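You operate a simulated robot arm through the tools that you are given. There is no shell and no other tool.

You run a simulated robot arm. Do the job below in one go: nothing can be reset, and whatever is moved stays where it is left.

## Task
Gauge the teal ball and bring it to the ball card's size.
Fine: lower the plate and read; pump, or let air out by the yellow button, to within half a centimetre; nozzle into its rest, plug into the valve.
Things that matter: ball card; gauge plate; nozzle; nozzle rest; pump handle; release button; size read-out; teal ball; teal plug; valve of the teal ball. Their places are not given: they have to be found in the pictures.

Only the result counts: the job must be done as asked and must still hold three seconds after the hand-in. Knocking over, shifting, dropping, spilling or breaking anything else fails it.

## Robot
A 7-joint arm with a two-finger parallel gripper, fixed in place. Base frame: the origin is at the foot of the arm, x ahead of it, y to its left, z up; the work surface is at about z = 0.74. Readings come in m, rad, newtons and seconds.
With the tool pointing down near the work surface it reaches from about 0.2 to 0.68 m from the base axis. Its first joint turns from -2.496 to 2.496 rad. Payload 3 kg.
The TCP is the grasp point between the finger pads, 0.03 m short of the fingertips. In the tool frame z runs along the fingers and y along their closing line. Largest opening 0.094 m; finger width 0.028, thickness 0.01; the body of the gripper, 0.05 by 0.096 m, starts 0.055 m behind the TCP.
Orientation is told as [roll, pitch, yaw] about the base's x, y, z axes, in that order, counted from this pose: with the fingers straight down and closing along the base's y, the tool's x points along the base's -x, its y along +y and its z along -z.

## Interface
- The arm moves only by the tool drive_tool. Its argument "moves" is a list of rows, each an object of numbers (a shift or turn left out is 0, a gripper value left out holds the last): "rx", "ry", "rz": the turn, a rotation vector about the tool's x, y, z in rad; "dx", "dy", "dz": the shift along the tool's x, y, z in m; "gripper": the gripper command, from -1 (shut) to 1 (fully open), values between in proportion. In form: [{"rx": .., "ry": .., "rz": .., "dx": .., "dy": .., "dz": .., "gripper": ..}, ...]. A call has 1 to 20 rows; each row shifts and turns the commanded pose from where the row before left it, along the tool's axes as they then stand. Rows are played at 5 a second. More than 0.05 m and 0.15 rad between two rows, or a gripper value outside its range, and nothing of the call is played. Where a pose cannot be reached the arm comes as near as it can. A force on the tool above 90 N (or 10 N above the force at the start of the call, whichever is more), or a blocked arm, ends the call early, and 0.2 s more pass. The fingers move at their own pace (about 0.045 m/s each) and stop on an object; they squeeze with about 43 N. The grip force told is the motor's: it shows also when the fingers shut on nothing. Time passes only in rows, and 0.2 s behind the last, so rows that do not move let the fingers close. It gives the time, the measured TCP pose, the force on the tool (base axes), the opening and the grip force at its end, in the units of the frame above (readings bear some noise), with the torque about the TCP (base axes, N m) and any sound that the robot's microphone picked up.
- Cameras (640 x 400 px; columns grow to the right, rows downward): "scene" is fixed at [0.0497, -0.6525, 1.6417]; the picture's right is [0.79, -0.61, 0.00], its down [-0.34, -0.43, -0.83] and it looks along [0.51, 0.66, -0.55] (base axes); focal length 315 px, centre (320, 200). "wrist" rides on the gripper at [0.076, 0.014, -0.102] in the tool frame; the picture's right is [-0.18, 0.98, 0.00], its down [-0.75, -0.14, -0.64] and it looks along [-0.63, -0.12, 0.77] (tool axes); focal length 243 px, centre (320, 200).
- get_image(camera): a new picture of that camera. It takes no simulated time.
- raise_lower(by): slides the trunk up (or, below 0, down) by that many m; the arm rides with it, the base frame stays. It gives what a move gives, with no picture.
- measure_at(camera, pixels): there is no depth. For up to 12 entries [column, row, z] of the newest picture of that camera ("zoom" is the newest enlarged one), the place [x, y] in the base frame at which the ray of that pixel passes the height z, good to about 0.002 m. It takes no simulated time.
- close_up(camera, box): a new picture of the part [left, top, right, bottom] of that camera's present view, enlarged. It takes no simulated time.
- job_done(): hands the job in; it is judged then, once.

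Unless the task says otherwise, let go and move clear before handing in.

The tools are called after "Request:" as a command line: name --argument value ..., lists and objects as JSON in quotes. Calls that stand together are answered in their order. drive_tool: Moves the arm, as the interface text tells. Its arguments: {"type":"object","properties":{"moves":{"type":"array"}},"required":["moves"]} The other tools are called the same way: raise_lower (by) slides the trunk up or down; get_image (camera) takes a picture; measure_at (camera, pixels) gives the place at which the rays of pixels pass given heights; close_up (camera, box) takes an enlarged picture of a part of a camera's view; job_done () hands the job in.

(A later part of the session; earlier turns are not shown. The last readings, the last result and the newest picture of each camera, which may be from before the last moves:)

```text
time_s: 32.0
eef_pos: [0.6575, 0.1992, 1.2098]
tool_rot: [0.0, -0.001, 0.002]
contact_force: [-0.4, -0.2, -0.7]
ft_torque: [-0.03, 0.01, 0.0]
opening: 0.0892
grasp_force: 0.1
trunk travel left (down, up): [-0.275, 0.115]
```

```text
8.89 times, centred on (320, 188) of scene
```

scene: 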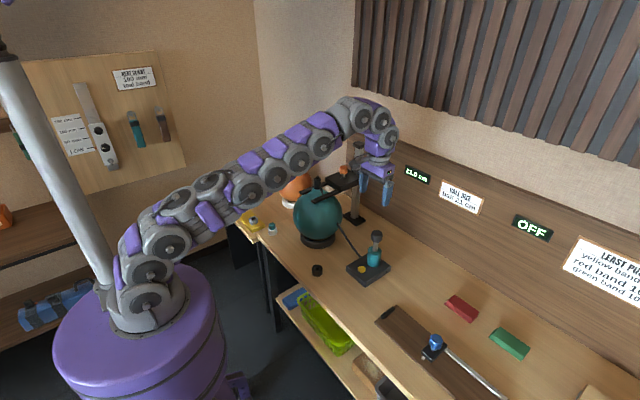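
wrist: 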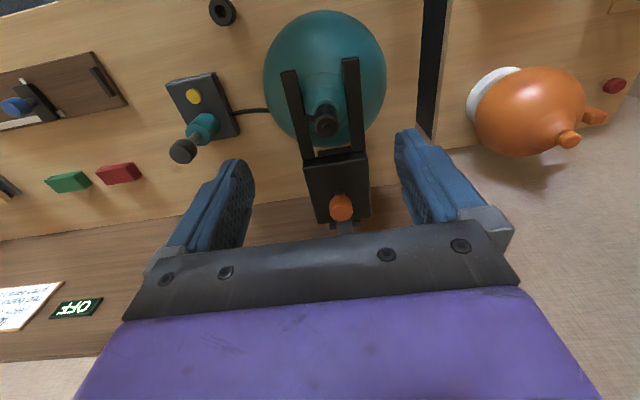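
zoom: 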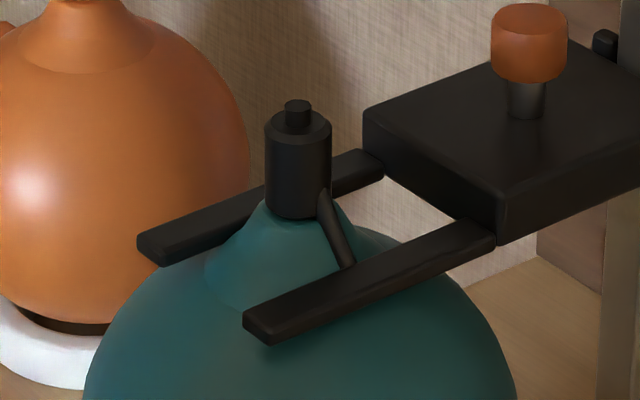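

The nozzle body stands at about (0.698, 0.200), from z≈0.99 to 1.03, with a small nub on top, and its hose leaves low on the -y side. I'll come down over it with the fingertips staying above the prongs and the hose joint.

Request:
drive_tool --moves '[{"dx": -0.04, "dy": 0.001}, {"dz": 0.045}, {"dz": 0.045}, {"dz": 0.03}, {"dx": 0.0}]'

Request:
get_image --camera "wrist"

Request:
close_up --camera "wrist" --box '[260, 100, 380, 200]'

```text
time_s: 33.2
eef_pos: [0.6977, 0.1996, 1.0893]
tool_rot: [-0.002, -0.001, 0.002]
contact_force: [0.6, -0.9, -0.2]
ft_torque: [0.0, 0.04, 0.03]
opening: 0.089
grasp_force: 0.0
trunk travel left (down, up): [-0.275, 0.115]
```

```text
taken
```

wrist: 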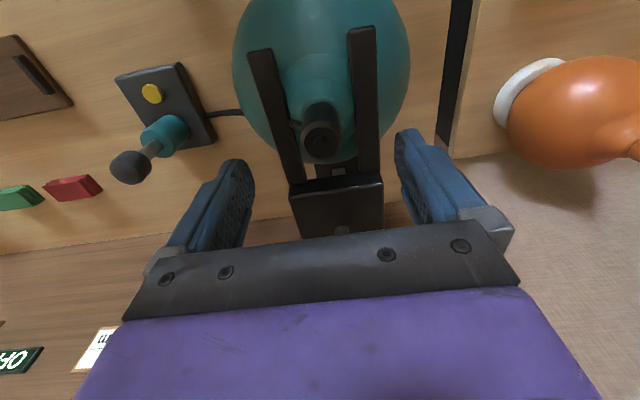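

```text
4.00 times, centred on (320, 150) of wrist
```

zoom: 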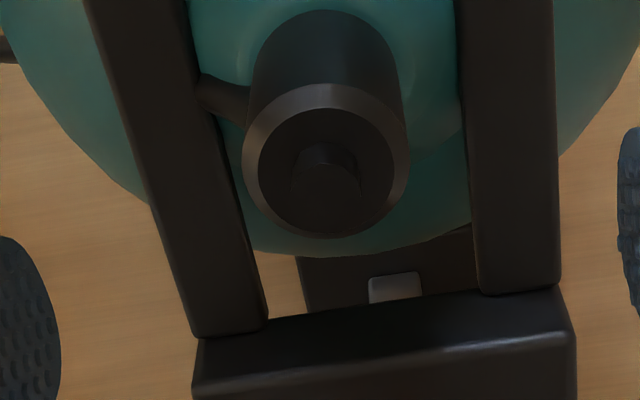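

The nozzle's top face is at wrist (321.5,140) with the nub inside it. I'll measure its centre before descending the last 5–6 cm.

Request:
measure_at --camera "wrist" --pixels '[[321.5, 141, 1.03], [321.5, 141, 1.025], [301, 140, 1.025], [342, 140, 1.025], [322, 146, 1.04], [290, 133, 0.97]]'

```text
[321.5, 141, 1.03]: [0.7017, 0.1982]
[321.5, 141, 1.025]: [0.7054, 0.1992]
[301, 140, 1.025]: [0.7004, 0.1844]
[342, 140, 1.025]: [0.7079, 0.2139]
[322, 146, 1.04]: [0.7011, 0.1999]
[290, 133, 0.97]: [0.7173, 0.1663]
```

The nozzle centre is (0.702, 0.199) with a diameter of about 0.03. I'll shift 4 mm forward, descend to TCP z≈1.033 and close.

Request:
drive_tool --moves '[{"dx": -0.004}, {"dz": 0.03}, {"dz": 0.025}, {"dx": 0.0}]'

Request:
get_image --camera "wrist"

Request:
close_up --camera "scene" --box '[280, 150, 370, 220]'

```text
time_s: 34.2
eef_pos: [0.7039, 0.1998, 1.0359]
tool_rot: [-0.002, -0.003, 0.002]
contact_force: [-0.1, 0.7, 0.1]
ft_torque: [0.0, -0.03, 0.0]
opening: 0.0893
grasp_force: 0.2
trunk travel left (down, up): [-0.275, 0.115]
```

```text
taken
```

wrist: 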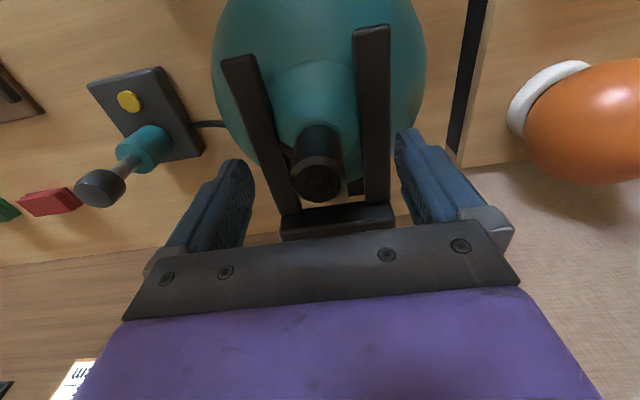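

```text
5.71 times, centred on (325, 185) of scene
```

zoom: 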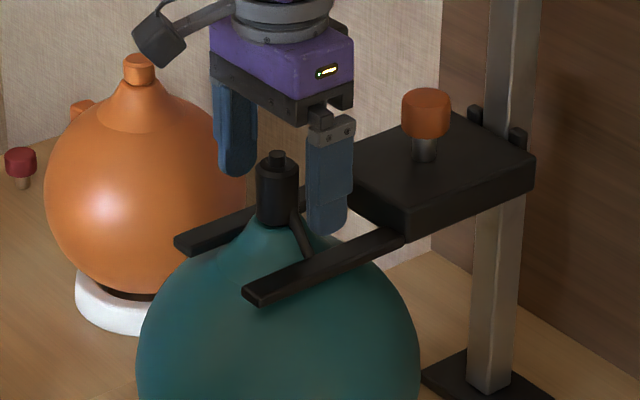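

The fingers straddle the nozzle above the prongs, with the hose joint just below the fingertips. I'll close on it.

Request:
drive_tool --moves '[{"gripper": -1}, {"gripper": -1}, {"gripper": -1}, {"gripper": -1}, {"gripper": -1}]'

Request:
close_up --camera "scene" --box '[280, 150, 370, 220]'

Request:
get_image --camera "wrist"

```text
time_s: 35.4
eef_pos: [0.7036, 0.1996, 1.0357]
tool_rot: [-0.002, 0.0, 0.002]
contact_force: [0.7, 0.0, 0.3]
ft_torque: [0.01, -0.03, -0.01]
opening: 0.0291
grasp_force: 42.1
trunk travel left (down, up): [-0.275, 0.115]
```

```text
5.71 times, centred on (325, 185) of scene
```

zoom: 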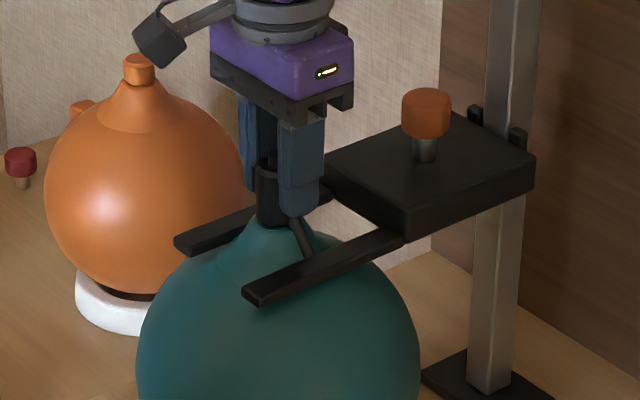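

```text
taken
```

wrist: 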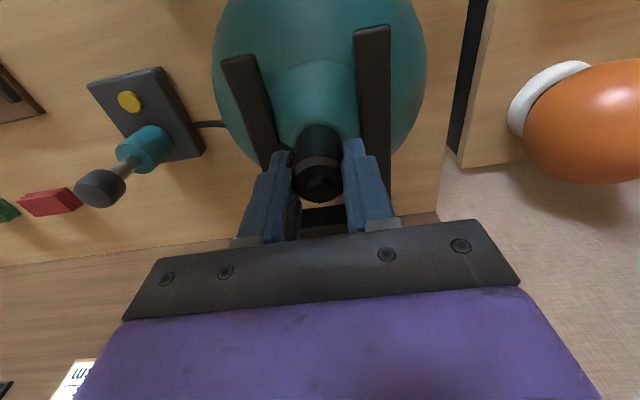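

The nozzle is held (opening 0.029, 42 N). I'll pull straight up slowly and watch force and read-out.

Request:
drive_tool --moves '[{"dz": -0.008}, {"dz": -0.008}, {"dz": -0.008}, {"dz": -0.008}, {"dx": 0.0}]'

Request:
close_up --camera "scene" --box '[280, 140, 460, 240]'

```text
time_s: 36.6
eef_pos: [0.7037, 0.2015, 1.0665]
tool_rot: [-0.002, 0.001, 0.003]
contact_force: [0.4, -0.2, 0.5]
ft_torque: [0.01, -0.02, 0.02]
opening: 0.0291
grasp_force: 43.0
trunk travel left (down, up): [-0.275, 0.115]
```

```text
3.56 times, centred on (370, 190) of scene
```

zoom: 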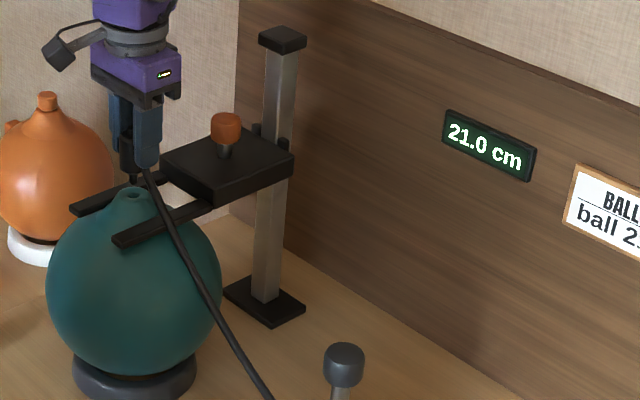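

The nozzle came out cleanly, the open valve shows at zoom (132,192), and the display still reads 21.0 cm. I'll rise further and look at the nozzle's bottom, the valve and the rest.

Request:
drive_tool --moves '[{"dz": -0.04}, {"dz": -0.04}, {"dx": 0.0}]'

Request:
close_up --camera "scene" --box '[270, 120, 390, 210]'

Request:
close_up --camera "scene" --box '[290, 245, 350, 290]'

Request:
get_image --camera "wrist"

```text
time_s: 37.4
eef_pos: [0.7028, 0.1991, 1.1458]
tool_rot: [-0.001, 0.002, 0.002]
contact_force: [-0.5, -0.1, -0.8]
ft_torque: [-0.04, -0.01, -0.01]
opening: 0.029
grasp_force: 43.3
trunk travel left (down, up): [-0.275, 0.115]
```

```text
4.44 times, centred on (330, 165) of scene
```

zoom: 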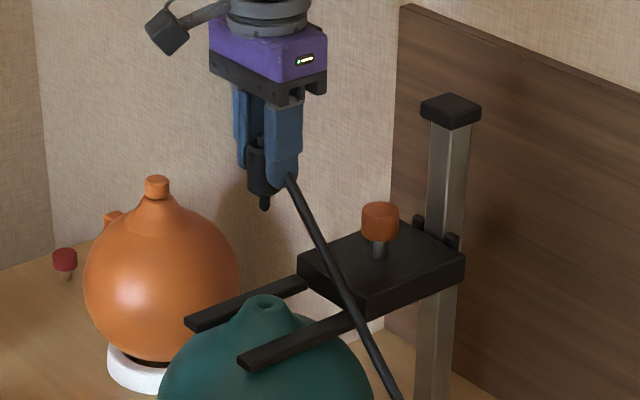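

```text
8.89 times, centred on (320, 268) of scene
```

zoom: 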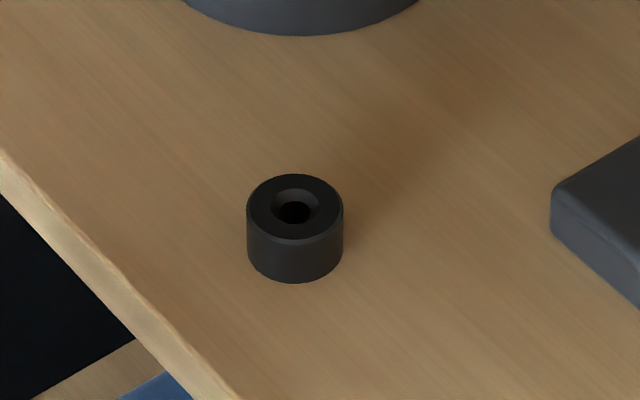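

```text
taken
```

wrist: 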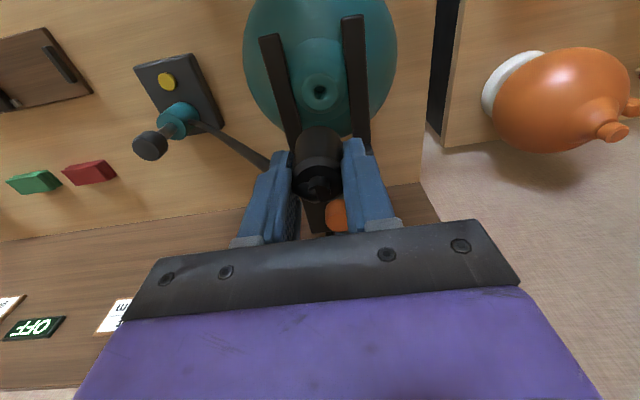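

The nozzle has a short tapered tip below, the rest at (317,269) is a ring with a chamfered hole, and the valve hole shows at wrist (320,91). I'll measure the valve and the rest.

Request:
measure_at --camera "wrist" --pixels '[[320, 91, 0.98], [320, 91, 0.99], [320, 91, 1.0]]'

Request:
measure_at --camera "scene" --pixels '[[317.6, 187.7, 0.98], [317.6, 187.7, 0.99], [317.6, 187.7, 1.0], [317.3, 268.8, 0.76], [317.3, 268.8, 0.765], [317.3, 268.8, 0.77], [317.3, 268.8, 0.775], [317.3, 274, 0.74]]'

Request:
close_up --camera "wrist" --box '[270, 60, 370, 130]'

```text
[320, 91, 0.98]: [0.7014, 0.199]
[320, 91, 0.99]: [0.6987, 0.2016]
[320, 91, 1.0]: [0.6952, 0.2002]
```

```text
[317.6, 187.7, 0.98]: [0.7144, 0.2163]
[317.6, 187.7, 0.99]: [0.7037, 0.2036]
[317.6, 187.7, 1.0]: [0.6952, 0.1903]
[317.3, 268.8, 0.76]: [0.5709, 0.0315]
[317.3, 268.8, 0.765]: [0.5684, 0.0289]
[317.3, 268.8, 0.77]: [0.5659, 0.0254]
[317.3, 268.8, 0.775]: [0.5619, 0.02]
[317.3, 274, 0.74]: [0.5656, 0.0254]
```

```text
5.71 times, centred on (320, 95) of wrist
```

zoom: 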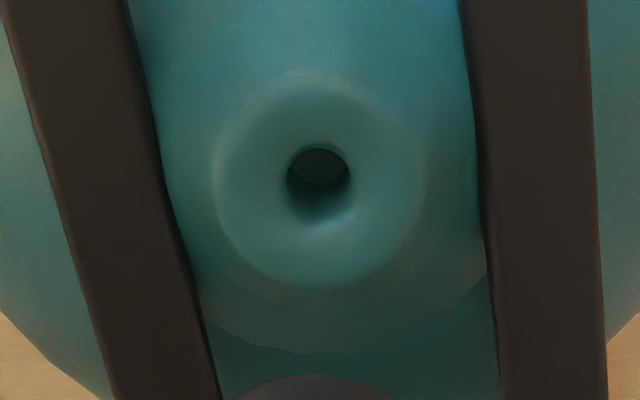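

The valve hole is at about (0.700, 0.200, 0.992). I'll carry the nozzle over toward the rest, staying high, and look again from there.

Request:
drive_tool --moves '[{"dx": 0.027, "dy": -0.033}, {"dx": 0.027, "dy": -0.033}, {"dx": 0.027, "dy": -0.033}, {"dx": 0.027, "dy": -0.033}, {"dx": 0.027, "dy": -0.033}, {"dz": 0.045}, {"dz": 0.045}, {"dz": 0.045}, {"dx": 0.0}]'

Request:
get_image --camera "wrist"

Request:
get_image --camera "scene"

```text
time_s: 39.4
eef_pos: [0.5687, 0.0341, 1.0125]
tool_rot: [-0.003, -0.001, 0.004]
contact_force: [0.0, 0.2, 0.1]
ft_torque: [0.0, 0.01, -0.03]
opening: 0.0284
grasp_force: 43.1
trunk travel left (down, up): [-0.275, 0.115]
```

```text
taken
```

wrist: 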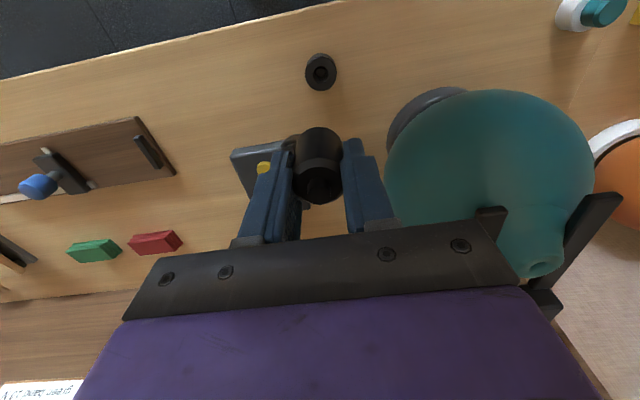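

```text
taken
```

scene: 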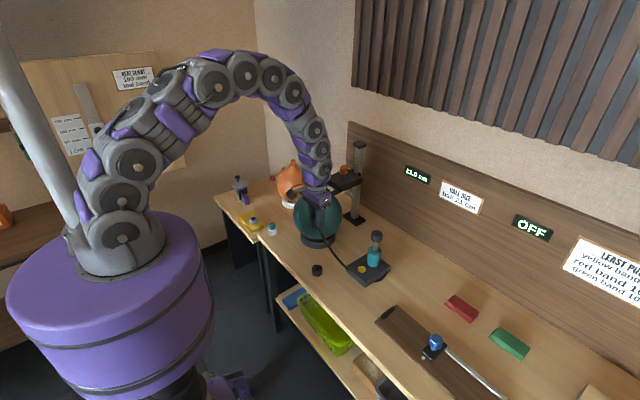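

The rest now shows at wrist (321,72), nearly in line below the nozzle. I'll enlarge it and measure its hole.

Request:
close_up --camera "wrist" --box '[290, 40, 350, 100]'

Request:
measure_at --camera "wrist" --pixels '[[321, 71, 0.76], [321, 71, 0.765], [321, 71, 0.77], [321, 71, 0.775]]'

Request:
measure_at --camera "scene" --pixels '[[317.3, 268.8, 0.76], [317.3, 268.8, 0.765], [317.3, 268.8, 0.77]]'

```text
6.67 times, centred on (320, 70) of wrist
```

zoom: 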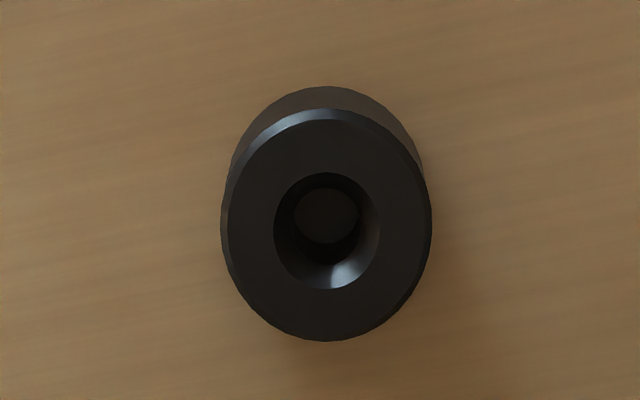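

```text
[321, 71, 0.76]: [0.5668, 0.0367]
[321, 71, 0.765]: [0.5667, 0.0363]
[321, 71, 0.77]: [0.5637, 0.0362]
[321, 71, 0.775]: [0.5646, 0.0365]
```

```text
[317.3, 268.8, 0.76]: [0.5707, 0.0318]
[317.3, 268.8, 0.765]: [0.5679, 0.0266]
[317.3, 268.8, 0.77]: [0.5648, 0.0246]
```

The rest's hole centre is at wrist (321,74.6), about (0.571, 0.036), with its top near z≈0.76. I'll shift a few millimetres and descend until the tip is a couple of centimetres above it.

Request:
drive_tool --moves '[{"dx": -0.003, "dy": 0.002}, {"dz": 0.045}, {"dz": 0.045}, {"dz": 0.045}, {"dz": 0.025}, {"dx": 0.0}]'

Request:
get_image --camera "wrist"

Request:
close_up --camera "scene" --box '[285, 220, 355, 290]'

Request:
close_up --camera "wrist" --box '[270, 80, 370, 200]'

```text
time_s: 40.8
eef_pos: [0.5722, 0.0358, 0.8505]
tool_rot: [-0.001, 0.0, 0.001]
contact_force: [0.0, -1.2, -0.7]
ft_torque: [0.01, 0.02, -0.02]
opening: 0.0287
grasp_force: 43.5
trunk travel left (down, up): [-0.275, 0.115]
```

```text
taken
```

wrist: 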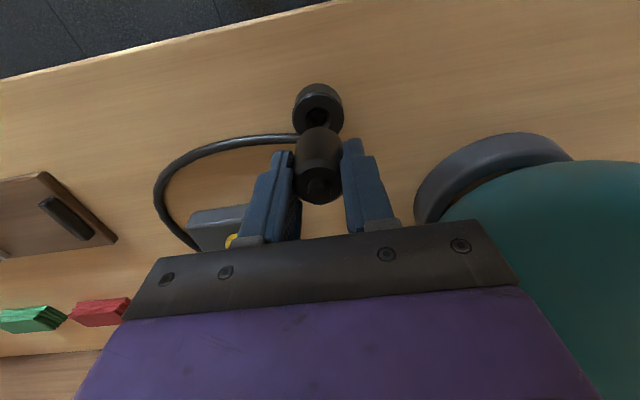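

```text
5.71 times, centred on (320, 255) of scene
```

zoom: 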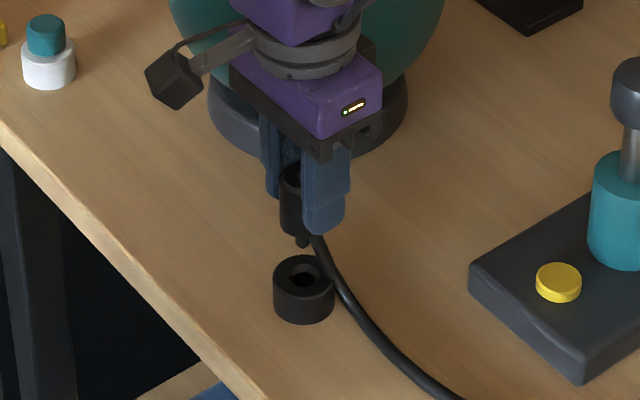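

```text
3.33 times, centred on (320, 140) of wrist
```

zoom: 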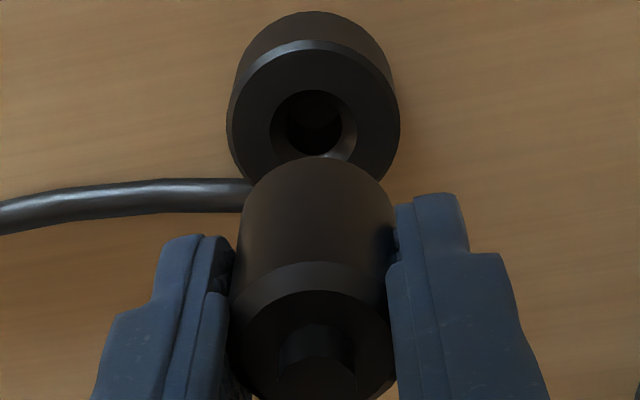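

The tip hangs about 2–3 cm above the rest and nearly in line; the hole centre is at wrist (318.2,116). I'll measure both to fine-tune.

Request:
measure_at --camera "wrist" --pixels '[[318.2, 116, 0.755], [318.2, 116, 0.76], [318.2, 116, 0.765], [314, 98, 0.762], [295, 118, 0.76], [344, 116, 0.76]]'

Request:
measure_at --camera "scene" --pixels '[[317, 268.5, 0.755], [317, 268.5, 0.76], [317, 268.5, 0.765], [316.8, 262.9, 0.78], [316.8, 262.9, 0.785]]'

Request:
close_up --camera "scene" --box '[300, 240, 340, 280]'

```text
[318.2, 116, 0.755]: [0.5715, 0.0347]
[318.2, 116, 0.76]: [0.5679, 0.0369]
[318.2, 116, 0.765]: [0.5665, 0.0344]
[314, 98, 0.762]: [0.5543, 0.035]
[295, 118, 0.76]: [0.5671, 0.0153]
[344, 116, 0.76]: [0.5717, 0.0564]
```

```text
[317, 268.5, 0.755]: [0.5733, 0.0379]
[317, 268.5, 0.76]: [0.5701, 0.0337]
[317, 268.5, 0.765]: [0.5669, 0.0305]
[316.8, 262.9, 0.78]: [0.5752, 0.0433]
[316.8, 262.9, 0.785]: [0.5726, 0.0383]
```

```text
10.00 times, centred on (320, 260) of scene
```

zoom: 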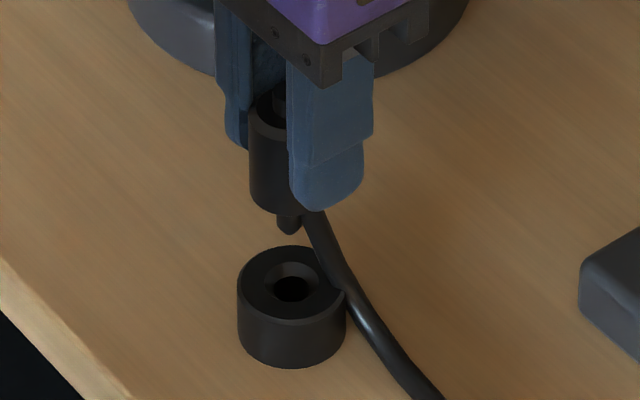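

The tip and hole agree to within about 1–2 mm and the hole is chamfered. I'll nudge back 1 mm in x and descend slowly while checking forces.

Request:
drive_tool --moves '[{"dx": 0.001, "dz": 0.01}, {"dz": 0.008}, {"dx": 0.0}]'

Request:
close_up --camera "scene" --box '[300, 240, 340, 280]'

Request:
close_up --camera "wrist" --box '[270, 80, 370, 200]'

```text
time_s: 41.6
eef_pos: [0.571, 0.0362, 0.8336]
tool_rot: [-0.002, 0.0, 0.0]
contact_force: [-0.5, -0.3, -0.4]
ft_torque: [-0.01, 0.02, 0.0]
opening: 0.0286
grasp_force: 43.3
trunk travel left (down, up): [-0.275, 0.115]
```

```text
10.00 times, centred on (320, 260) of scene
```

zoom: 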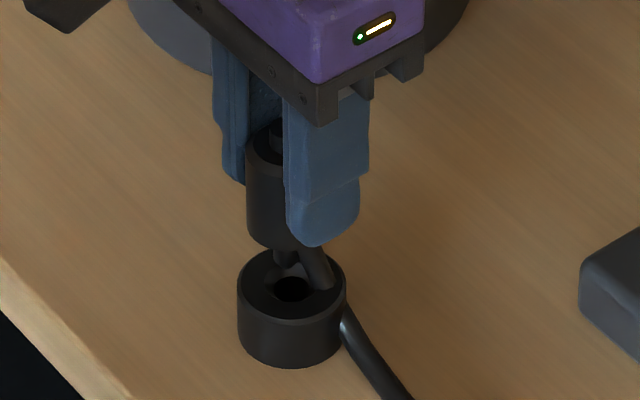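

```text
3.33 times, centred on (320, 140) of wrist
```

zoom: 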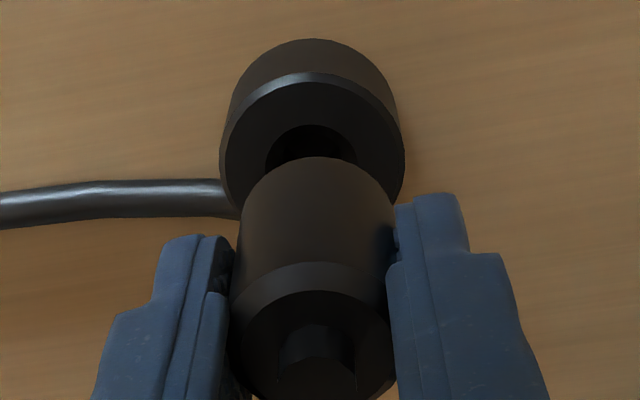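

The tip is a little off the hole centre: in the scene it needs a shift right, and in the wrist view the rest is ~1.3 mm toward -y. I'll measure the rest's rear edge to settle x.

Request:
measure_at --camera "wrist" --pixels '[[317.6, 101.6, 0.762], [317.6, 101.6, 0.758], [290, 125, 0.762], [345.5, 122, 0.762], [319.5, 137, 0.785], [319.5, 137, 0.79]]'

Request:
measure_at --camera "scene" --pixels '[[311.8, 268.5, 0.762], [322.8, 268.5, 0.762], [317.3, 264.7, 0.762], [317.3, 272.6, 0.762], [317.3, 268.7, 0.762]]'

```text
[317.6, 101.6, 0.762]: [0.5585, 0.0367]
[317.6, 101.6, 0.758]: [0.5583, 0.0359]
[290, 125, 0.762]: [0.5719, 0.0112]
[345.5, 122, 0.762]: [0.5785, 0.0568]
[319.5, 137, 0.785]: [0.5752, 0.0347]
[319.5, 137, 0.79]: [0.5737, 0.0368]
```

```text
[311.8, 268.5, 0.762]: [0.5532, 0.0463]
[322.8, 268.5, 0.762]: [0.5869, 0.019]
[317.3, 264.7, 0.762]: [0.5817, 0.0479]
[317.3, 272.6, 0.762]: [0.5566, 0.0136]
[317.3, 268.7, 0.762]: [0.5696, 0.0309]
```

My last wrist measurement mixed an older picture with new pixels, so it isn't valid. I'll measure on the newest enlarged wrist picture instead.

Request:
measure_at --camera "zoom" --pixels '[[312, 72, 0.762], [311, 160, 0.762], [220, 148, 0.762], [405, 140, 0.762], [311, 160, 0.758], [318, 160, 0.787], [318, 160, 0.785]]'

```text
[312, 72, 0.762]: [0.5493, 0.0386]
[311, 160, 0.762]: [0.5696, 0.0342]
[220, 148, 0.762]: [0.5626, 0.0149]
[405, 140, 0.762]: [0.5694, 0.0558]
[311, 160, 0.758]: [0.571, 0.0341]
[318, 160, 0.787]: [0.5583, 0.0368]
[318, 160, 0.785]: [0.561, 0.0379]
```

The rest's centre is (0.570, 0.0348), so the nozzle needs about 1 mm +x and 1.2 mm -y. I'll correct and go down 1 cm more.

Request:
drive_tool --moves '[{"dx": -0.001, "dy": -0.0012}, {"dz": 0.006}, {"dz": 0.005}, {"dx": 0.0}]'

Request:
close_up --camera "scene" --box '[300, 240, 340, 280]'

Request:
close_up --camera "wrist" --box '[270, 80, 370, 200]'

```text
time_s: 42.6
eef_pos: [0.5725, 0.0363, 0.8238]
tool_rot: [-0.002, -0.001, 0.0]
contact_force: [0.5, 0.6, -0.6]
ft_torque: [-0.01, 0.0, 0.02]
opening: 0.0285
grasp_force: 43.3
trunk travel left (down, up): [-0.275, 0.115]
```

```text
10.00 times, centred on (320, 260) of scene
```

zoom: 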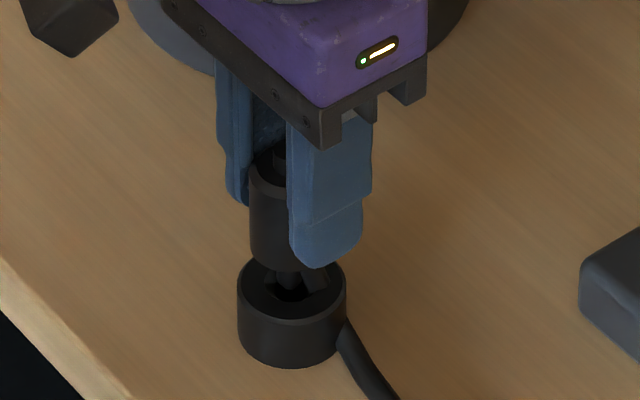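

```text
3.33 times, centred on (320, 140) of wrist
```

zoom: 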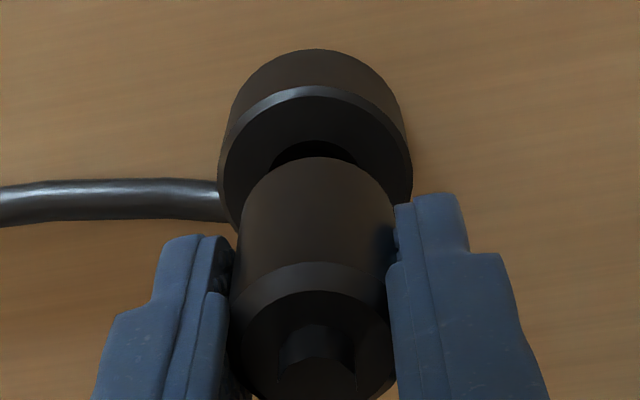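

The tip is now entering the chamfered hole and the two centres coincide (314 vs 316 in the enlarged wrist view). I'll continue down in small steps and watch the force.

Request:
drive_tool --moves '[{"dz": 0.004}, {"dz": 0.004}, {"dx": 0.0}]'

Request:
close_up --camera "scene" --box '[300, 240, 340, 280]'

```text
time_s: 43.4
eef_pos: [0.5711, 0.0354, 0.8144]
tool_rot: [-0.003, 0.0, 0.0]
contact_force: [0.8, 0.0, -0.5]
ft_torque: [-0.01, -0.01, -0.01]
opening: 0.0286
grasp_force: 42.9
trunk travel left (down, up): [-0.275, 0.115]
```

```text
10.00 times, centred on (320, 260) of scene
```

zoom: 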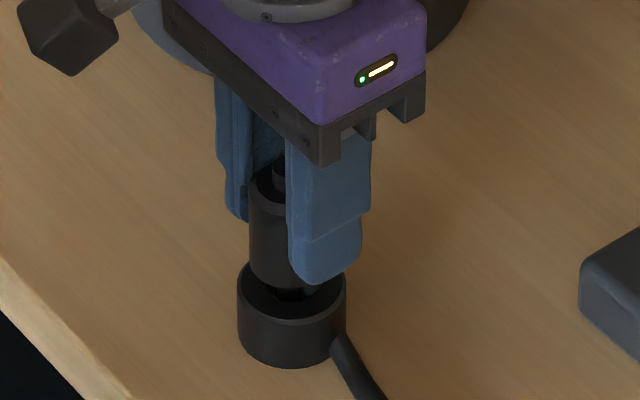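

No resistance, and the tip is in the hole. I'll go on down until the body seats.

Request:
drive_tool --moves '[{"dz": 0.003}, {"dz": 0.003}, {"dx": 0.0}]'

Request:
close_up --camera "scene" --box '[300, 240, 340, 280]'

```text
time_s: 44.2
eef_pos: [0.5711, 0.0357, 0.8075]
tool_rot: [-0.004, 0.0, 0.003]
contact_force: [0.4, 0.4, -0.1]
ft_torque: [-0.02, 0.0, -0.01]
opening: 0.0285
grasp_force: 42.9
trunk travel left (down, up): [-0.275, 0.115]
```

```text
10.00 times, centred on (320, 260) of scene
```

zoom: 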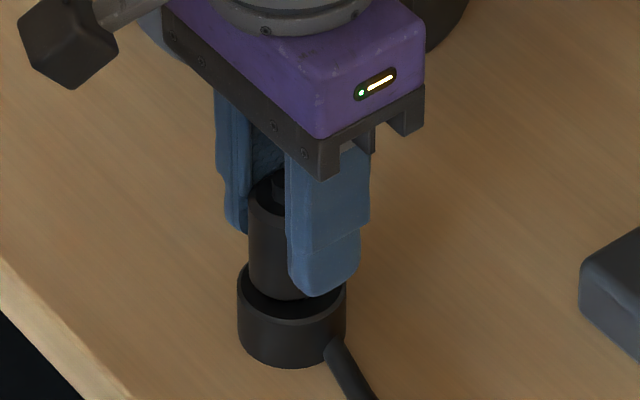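

About 6 mm appear to remain. I'll continue with 2 mm steps.

Request:
drive_tool --moves '[{"dz": 0.002}, {"dz": 0.002}, {"dz": 0.002}, {"dx": 0.0}]'

Request:
close_up --camera "scene" --box '[300, 240, 340, 280]'

```text
time_s: 45.2
eef_pos: [0.5716, 0.0361, 0.8058]
tool_rot: [0.0, -0.005, 0.002]
contact_force: [1.1, 3.2, 37.4]
ft_torque: [0.4, 0.18, -0.02]
opening: 0.0287
grasp_force: 43.4
trunk travel left (down, up): [-0.275, 0.115]
```

```text
10.00 times, centred on (320, 260) of scene
```

zoom: 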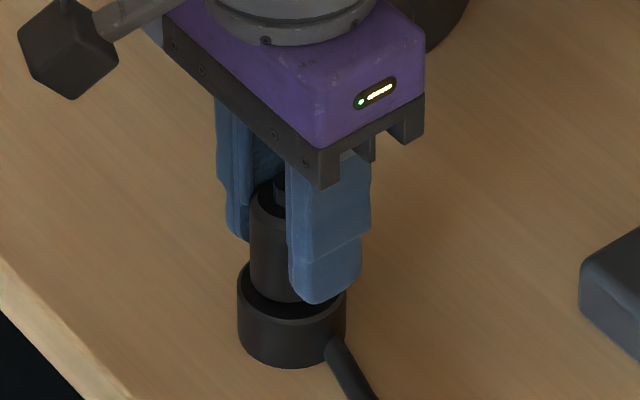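

Contact at TCP z=0.806 with 37 N up: the nozzle is seated in the rest. I'll ease off, open the fingers and rise.

Request:
drive_tool --moves '[{"dz": -0.002}, {"gripper": 0.3}, {"gripper": 0.3}, {"gripper": 0.3}, {"gripper": 0.3}, {"dx": 0.0}]'

Request:
close_up --camera "scene" --box '[300, 240, 340, 280]'

Request:
get_image --camera "wrist"

```text
time_s: 46.6
eef_pos: [0.5727, 0.0366, 0.8046]
tool_rot: [-0.002, -0.001, 0.003]
contact_force: [0.1, 0.5, 0.3]
ft_torque: [0.01, -0.03, -0.02]
opening: 0.0611
grasp_force: 0.0
trunk travel left (down, up): [-0.275, 0.115]
```

```text
10.00 times, centred on (320, 260) of scene
```

zoom: 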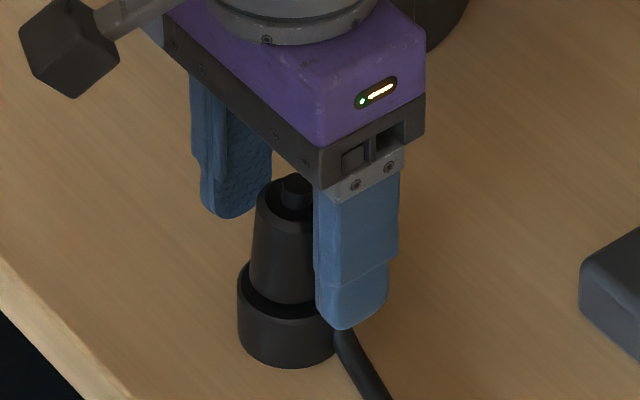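

```text
taken
```

wrist: 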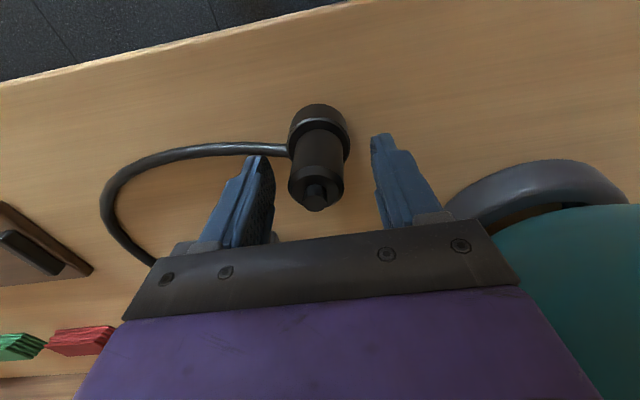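

The nozzle stands in the rest by itself. I'll rise straight up and check how it sits.

Request:
drive_tool --moves '[{"dz": -0.02}, {"dz": -0.03}, {"dz": -0.045}, {"dz": -0.045}, {"dz": -0.045}, {"dx": 0.0}]'

Request:
close_up --camera "scene" --box '[300, 240, 340, 280]'

Request:
get_image --camera "wrist"

Request:
close_up --camera "wrist" --box '[280, 40, 360, 120]'

Request:
get_image --camera "scene"

```text
time_s: 48.0
eef_pos: [0.5737, 0.0346, 0.9895]
tool_rot: [-0.003, 0.0, 0.001]
contact_force: [-0.3, 0.0, 0.1]
ft_torque: [0.01, -0.03, 0.01]
opening: 0.0613
grasp_force: 0.0
trunk travel left (down, up): [-0.275, 0.115]
```

```text
10.00 times, centred on (320, 260) of scene
```

zoom: 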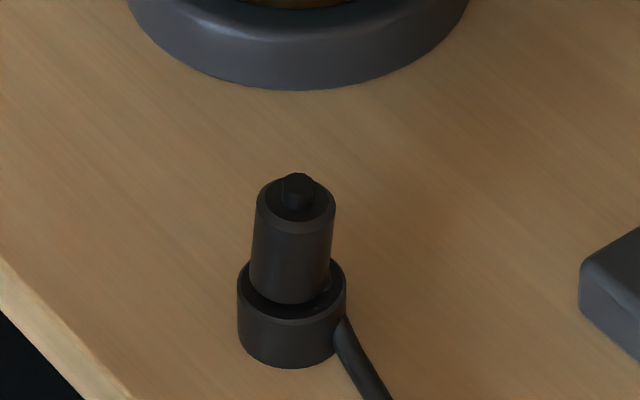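

```text
taken
```

wrist: 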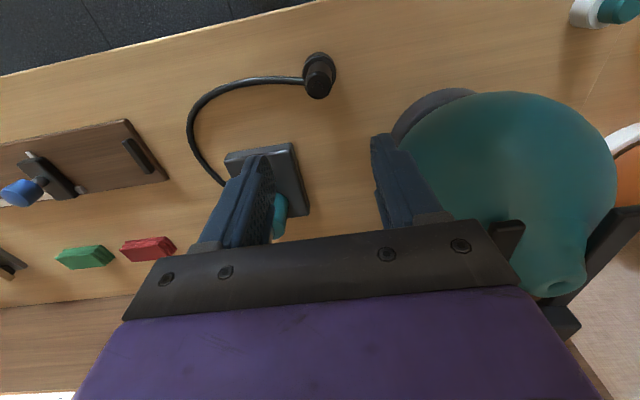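

```text
5.00 times, centred on (320, 80) of wrist
```

zoom: 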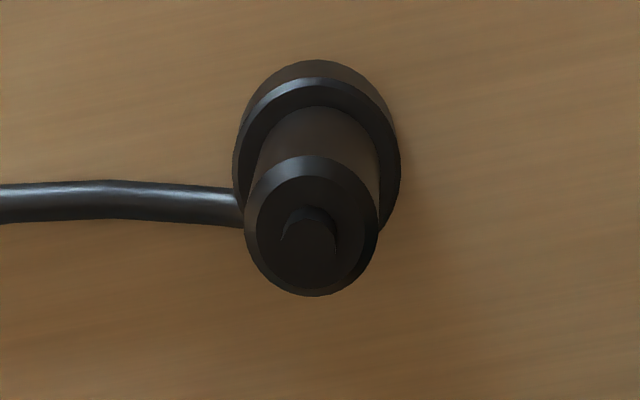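

```text
taken
```

scene: 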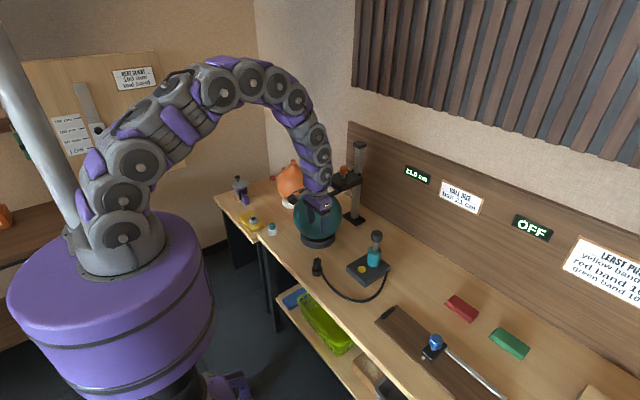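

The nozzle sits in its rest with a few degrees of lean from the loose hole, and the display still shows 21.0. Next is the teal plug; I'll rise over the ball's height and move to it, keeping back from the ball.

Request:
drive_tool --moves '[{"dz": -0.04, "dx": 0.02}, {"dz": -0.04, "dx": 0.02}, {"dz": -0.03, "dy": 0.035}, {"dy": 0.045}, {"dy": 0.045}, {"dy": 0.045}, {"dy": 0.045}, {"dy": 0.045}, {"dy": 0.045}, {"dx": 0.0}]'

Request:
get_image --camera "wrist"

Request:
close_up --camera "scene" --box '[250, 205, 300, 250]'

Request:
close_up --camera "scene" --box '[395, 155, 500, 220]'

```text
time_s: 50.2
eef_pos: [0.5318, 0.3417, 1.0965]
tool_rot: [-0.002, 0.0, 0.001]
contact_force: [0.5, 0.5, -0.2]
ft_torque: [0.03, 0.01, 0.0]
opening: 0.0613
grasp_force: 0.1
trunk travel left (down, up): [-0.275, 0.115]
```

```text
taken
```

wrist: 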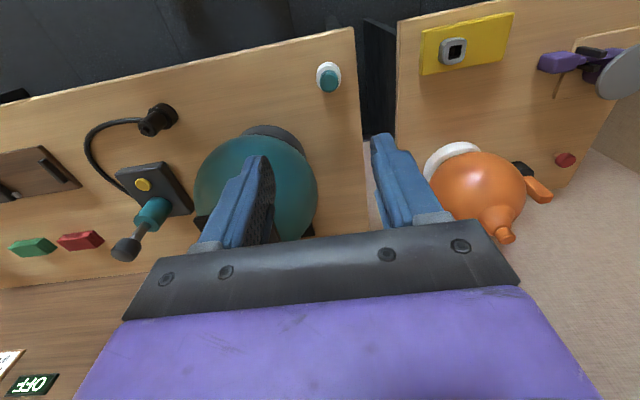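

```text
8.89 times, centred on (275, 228) of scene
```

zoom: 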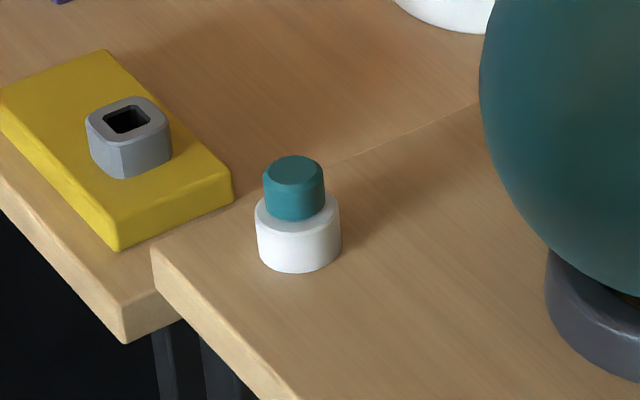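

```text
6.10 times, centred on (448, 188) of scene
```

zoom: 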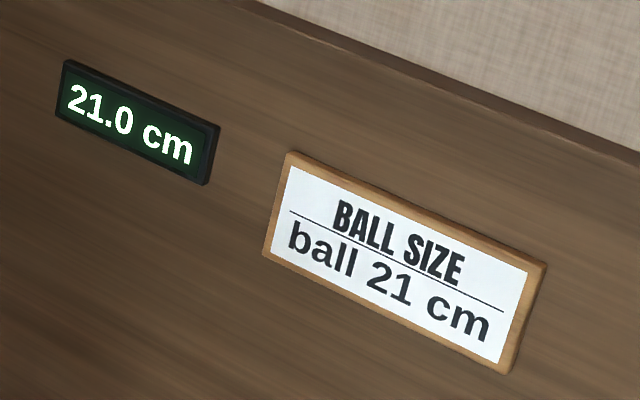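

The display holds 21.0 cm. The plug is a teal cap about 0.031 wide on a white holder; I'll enlarge it in the wrist view and measure it.

Request:
close_up --camera "wrist" --box '[300, 50, 360, 110]'

Request:
measure_at --camera "scene" --pixels '[[272.1, 224.4, 0.78], [272.1, 224.4, 0.785], [272.1, 224.4, 0.79], [272.1, 224.4, 0.795]]'

Request:
measure_at --camera "wrist" --pixels '[[329, 82, 0.78], [329, 82, 0.785], [329, 82, 0.79]]'

```text
6.67 times, centred on (330, 80) of wrist
```

zoom: 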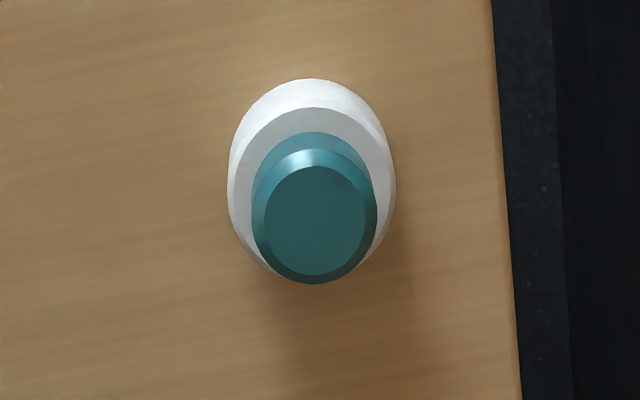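

```text
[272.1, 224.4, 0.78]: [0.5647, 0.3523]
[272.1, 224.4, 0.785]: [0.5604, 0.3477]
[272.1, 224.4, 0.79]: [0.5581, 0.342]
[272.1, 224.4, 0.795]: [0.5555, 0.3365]
```

```text
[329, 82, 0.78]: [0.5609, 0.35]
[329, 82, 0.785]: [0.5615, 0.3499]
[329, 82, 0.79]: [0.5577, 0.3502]
```

The plug's top centre is (0.5615, 0.350, 0.782). I'll move over it and descend to a height from which to check alignment.

Request:
drive_tool --moves '[{"dx": -0.03, "dy": 0.008, "gripper": 0.5}, {"dz": 0.045}, {"dz": 0.045}, {"dz": 0.045}, {"dz": 0.045}, {"dz": 0.045}, {"dz": 0.02}, {"dx": 0.0}]'

Request:
get_image --camera "wrist"

Request:
close_up --camera "wrist" --box '[270, 80, 370, 180]'

Request:
close_up --camera "scene" --box '[245, 195, 305, 250]'

```text
time_s: 52.0
eef_pos: [0.5613, 0.3476, 0.8569]
tool_rot: [-0.002, -0.002, 0.001]
contact_force: [-0.2, 0.1, 0.4]
ft_torque: [0.04, 0.0, 0.04]
opening: 0.0704
grasp_force: 0.1
trunk travel left (down, up): [-0.275, 0.115]
```

```text
taken
```

wrist: 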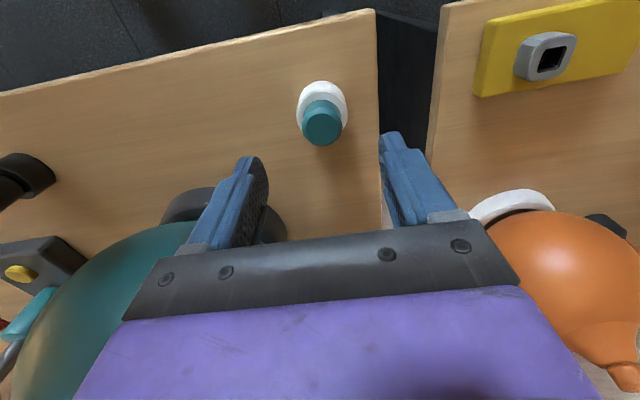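

```text
4.00 times, centred on (320, 130) of wrist
```

zoom: 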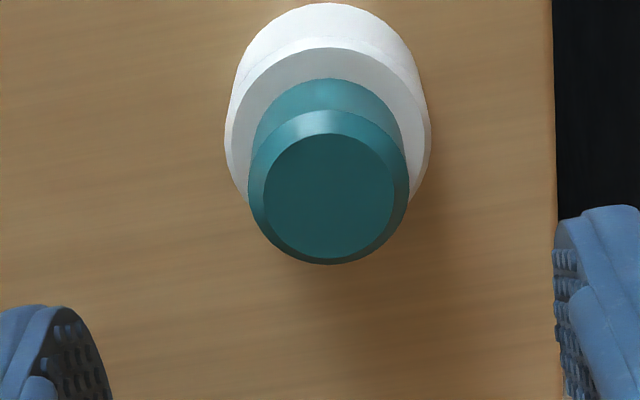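

```text
7.27 times, centred on (275, 222) of scene
```

zoom: 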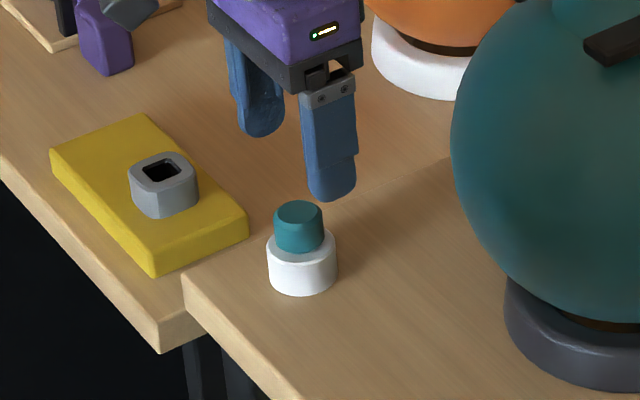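

The cap's top centre is at wrist (322,129). I'll measure it once more before the final descent.

Request:
measure_at --camera "wrist" --pixels '[[322.3, 128.7, 0.78], [322.3, 128.7, 0.785], [302, 128, 0.78], [342.5, 128, 0.78], [322.5, 90, 0.762], [322, 165, 0.762]]'

Request:
measure_at --camera "scene" --pixels '[[272.4, 224.0, 0.78], [272.4, 224.0, 0.785], [272.5, 229, 0.762], [272.5, 231.5, 0.762]]'

```text
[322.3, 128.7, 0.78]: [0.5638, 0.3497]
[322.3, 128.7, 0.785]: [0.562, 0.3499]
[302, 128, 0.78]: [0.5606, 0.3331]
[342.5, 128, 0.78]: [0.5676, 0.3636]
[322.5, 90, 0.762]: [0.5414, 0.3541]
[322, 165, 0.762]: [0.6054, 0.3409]
```

```text
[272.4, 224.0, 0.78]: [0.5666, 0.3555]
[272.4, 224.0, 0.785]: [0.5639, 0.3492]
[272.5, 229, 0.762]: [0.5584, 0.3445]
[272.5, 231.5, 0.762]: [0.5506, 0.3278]
```

The cap's centre is (0.563, 0.349). I'll correct by 2 mm, descend to TCP z≈0.796 and close.

Request:
drive_tool --moves '[{"dx": -0.002, "dy": 0.0015, "dz": 0.03}, {"dz": 0.02}, {"dz": 0.01}, {"dx": 0.0}]'

Request:
close_up --camera "scene" --box '[245, 195, 305, 250]'

Request:
close_up --camera "wrist" --box '[260, 100, 380, 220]'

```text
time_s: 53.0
eef_pos: [0.5639, 0.3505, 0.7936]
tool_rot: [-0.002, 0.001, 0.001]
contact_force: [0.4, -0.4, -0.1]
ft_torque: [0.01, -0.02, -0.01]
opening: 0.0704
grasp_force: 0.1
trunk travel left (down, up): [-0.275, 0.115]
```

```text
7.27 times, centred on (275, 222) of scene
```

zoom: 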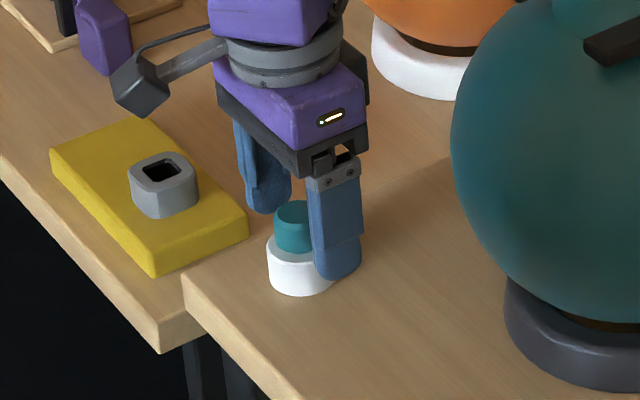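

```text
3.33 times, centred on (320, 160) of wrist
```

zoom: 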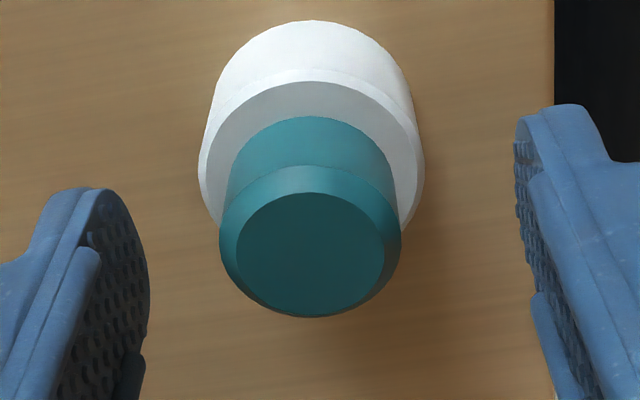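

The cap is centred fore-aft and about 1.5 mm toward -y. I'll raise 4 mm to keep the fingertips off the holder's rim, correct y, and close.

Request:
drive_tool --moves '[{"dz": -0.004, "dy": -0.0015}, {"dx": 0.0}, {"gripper": -1}, {"gripper": -1}, {"gripper": -1}, {"gripper": -1}]'

Request:
close_up --camera "scene" --box '[245, 195, 305, 250]'

Request:
close_up --camera "wrist" --box '[260, 100, 380, 220]'

```text
time_s: 54.4
eef_pos: [0.5634, 0.3486, 0.7984]
tool_rot: [-0.002, -0.001, 0.003]
contact_force: [0.3, 0.6, -0.7]
ft_torque: [-0.01, 0.0, -0.01]
opening: 0.0269
grasp_force: 40.9
trunk travel left (down, up): [-0.275, 0.115]
```

```text
7.27 times, centred on (275, 222) of scene
```

zoom: 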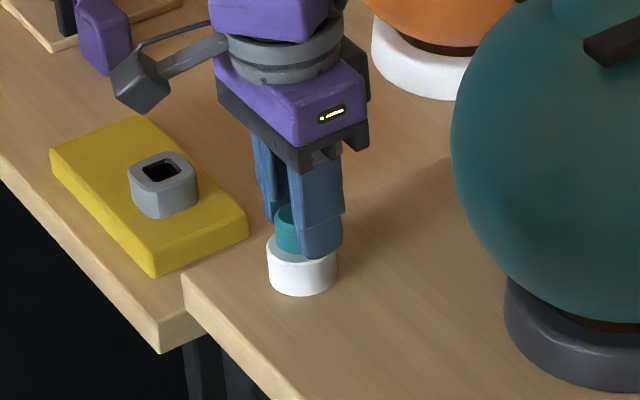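

```text
3.33 times, centred on (320, 160) of wrist
```

zoom: 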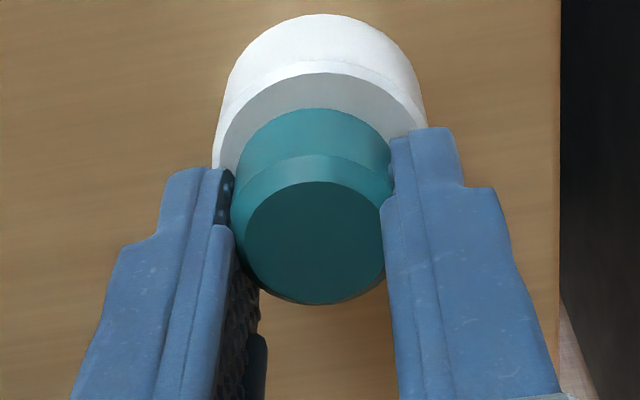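

The plug is gripped (opening 0.027) and centred. I'll lift it straight up and check the holder stays put.

Request:
drive_tool --moves '[{"dz": -0.008}, {"dz": -0.008}, {"dz": -0.01}, {"dz": -0.02}, {"dx": 0.0}]'

Request:
close_up --camera "scene" --box '[245, 195, 305, 250]'

```text
time_s: 55.6
eef_pos: [0.5639, 0.3483, 0.8448]
tool_rot: [-0.001, 0.001, 0.001]
contact_force: [0.5, -0.3, 0.2]
ft_torque: [-0.01, 0.0, -0.03]
opening: 0.0257
grasp_force: 43.0
trunk travel left (down, up): [-0.275, 0.115]
```

```text
7.27 times, centred on (275, 222) of scene
```

zoom: 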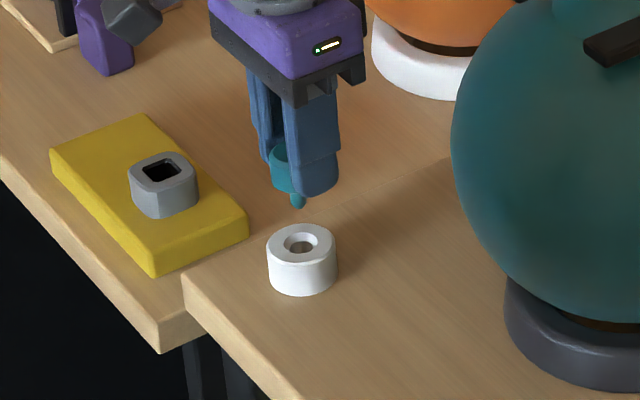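

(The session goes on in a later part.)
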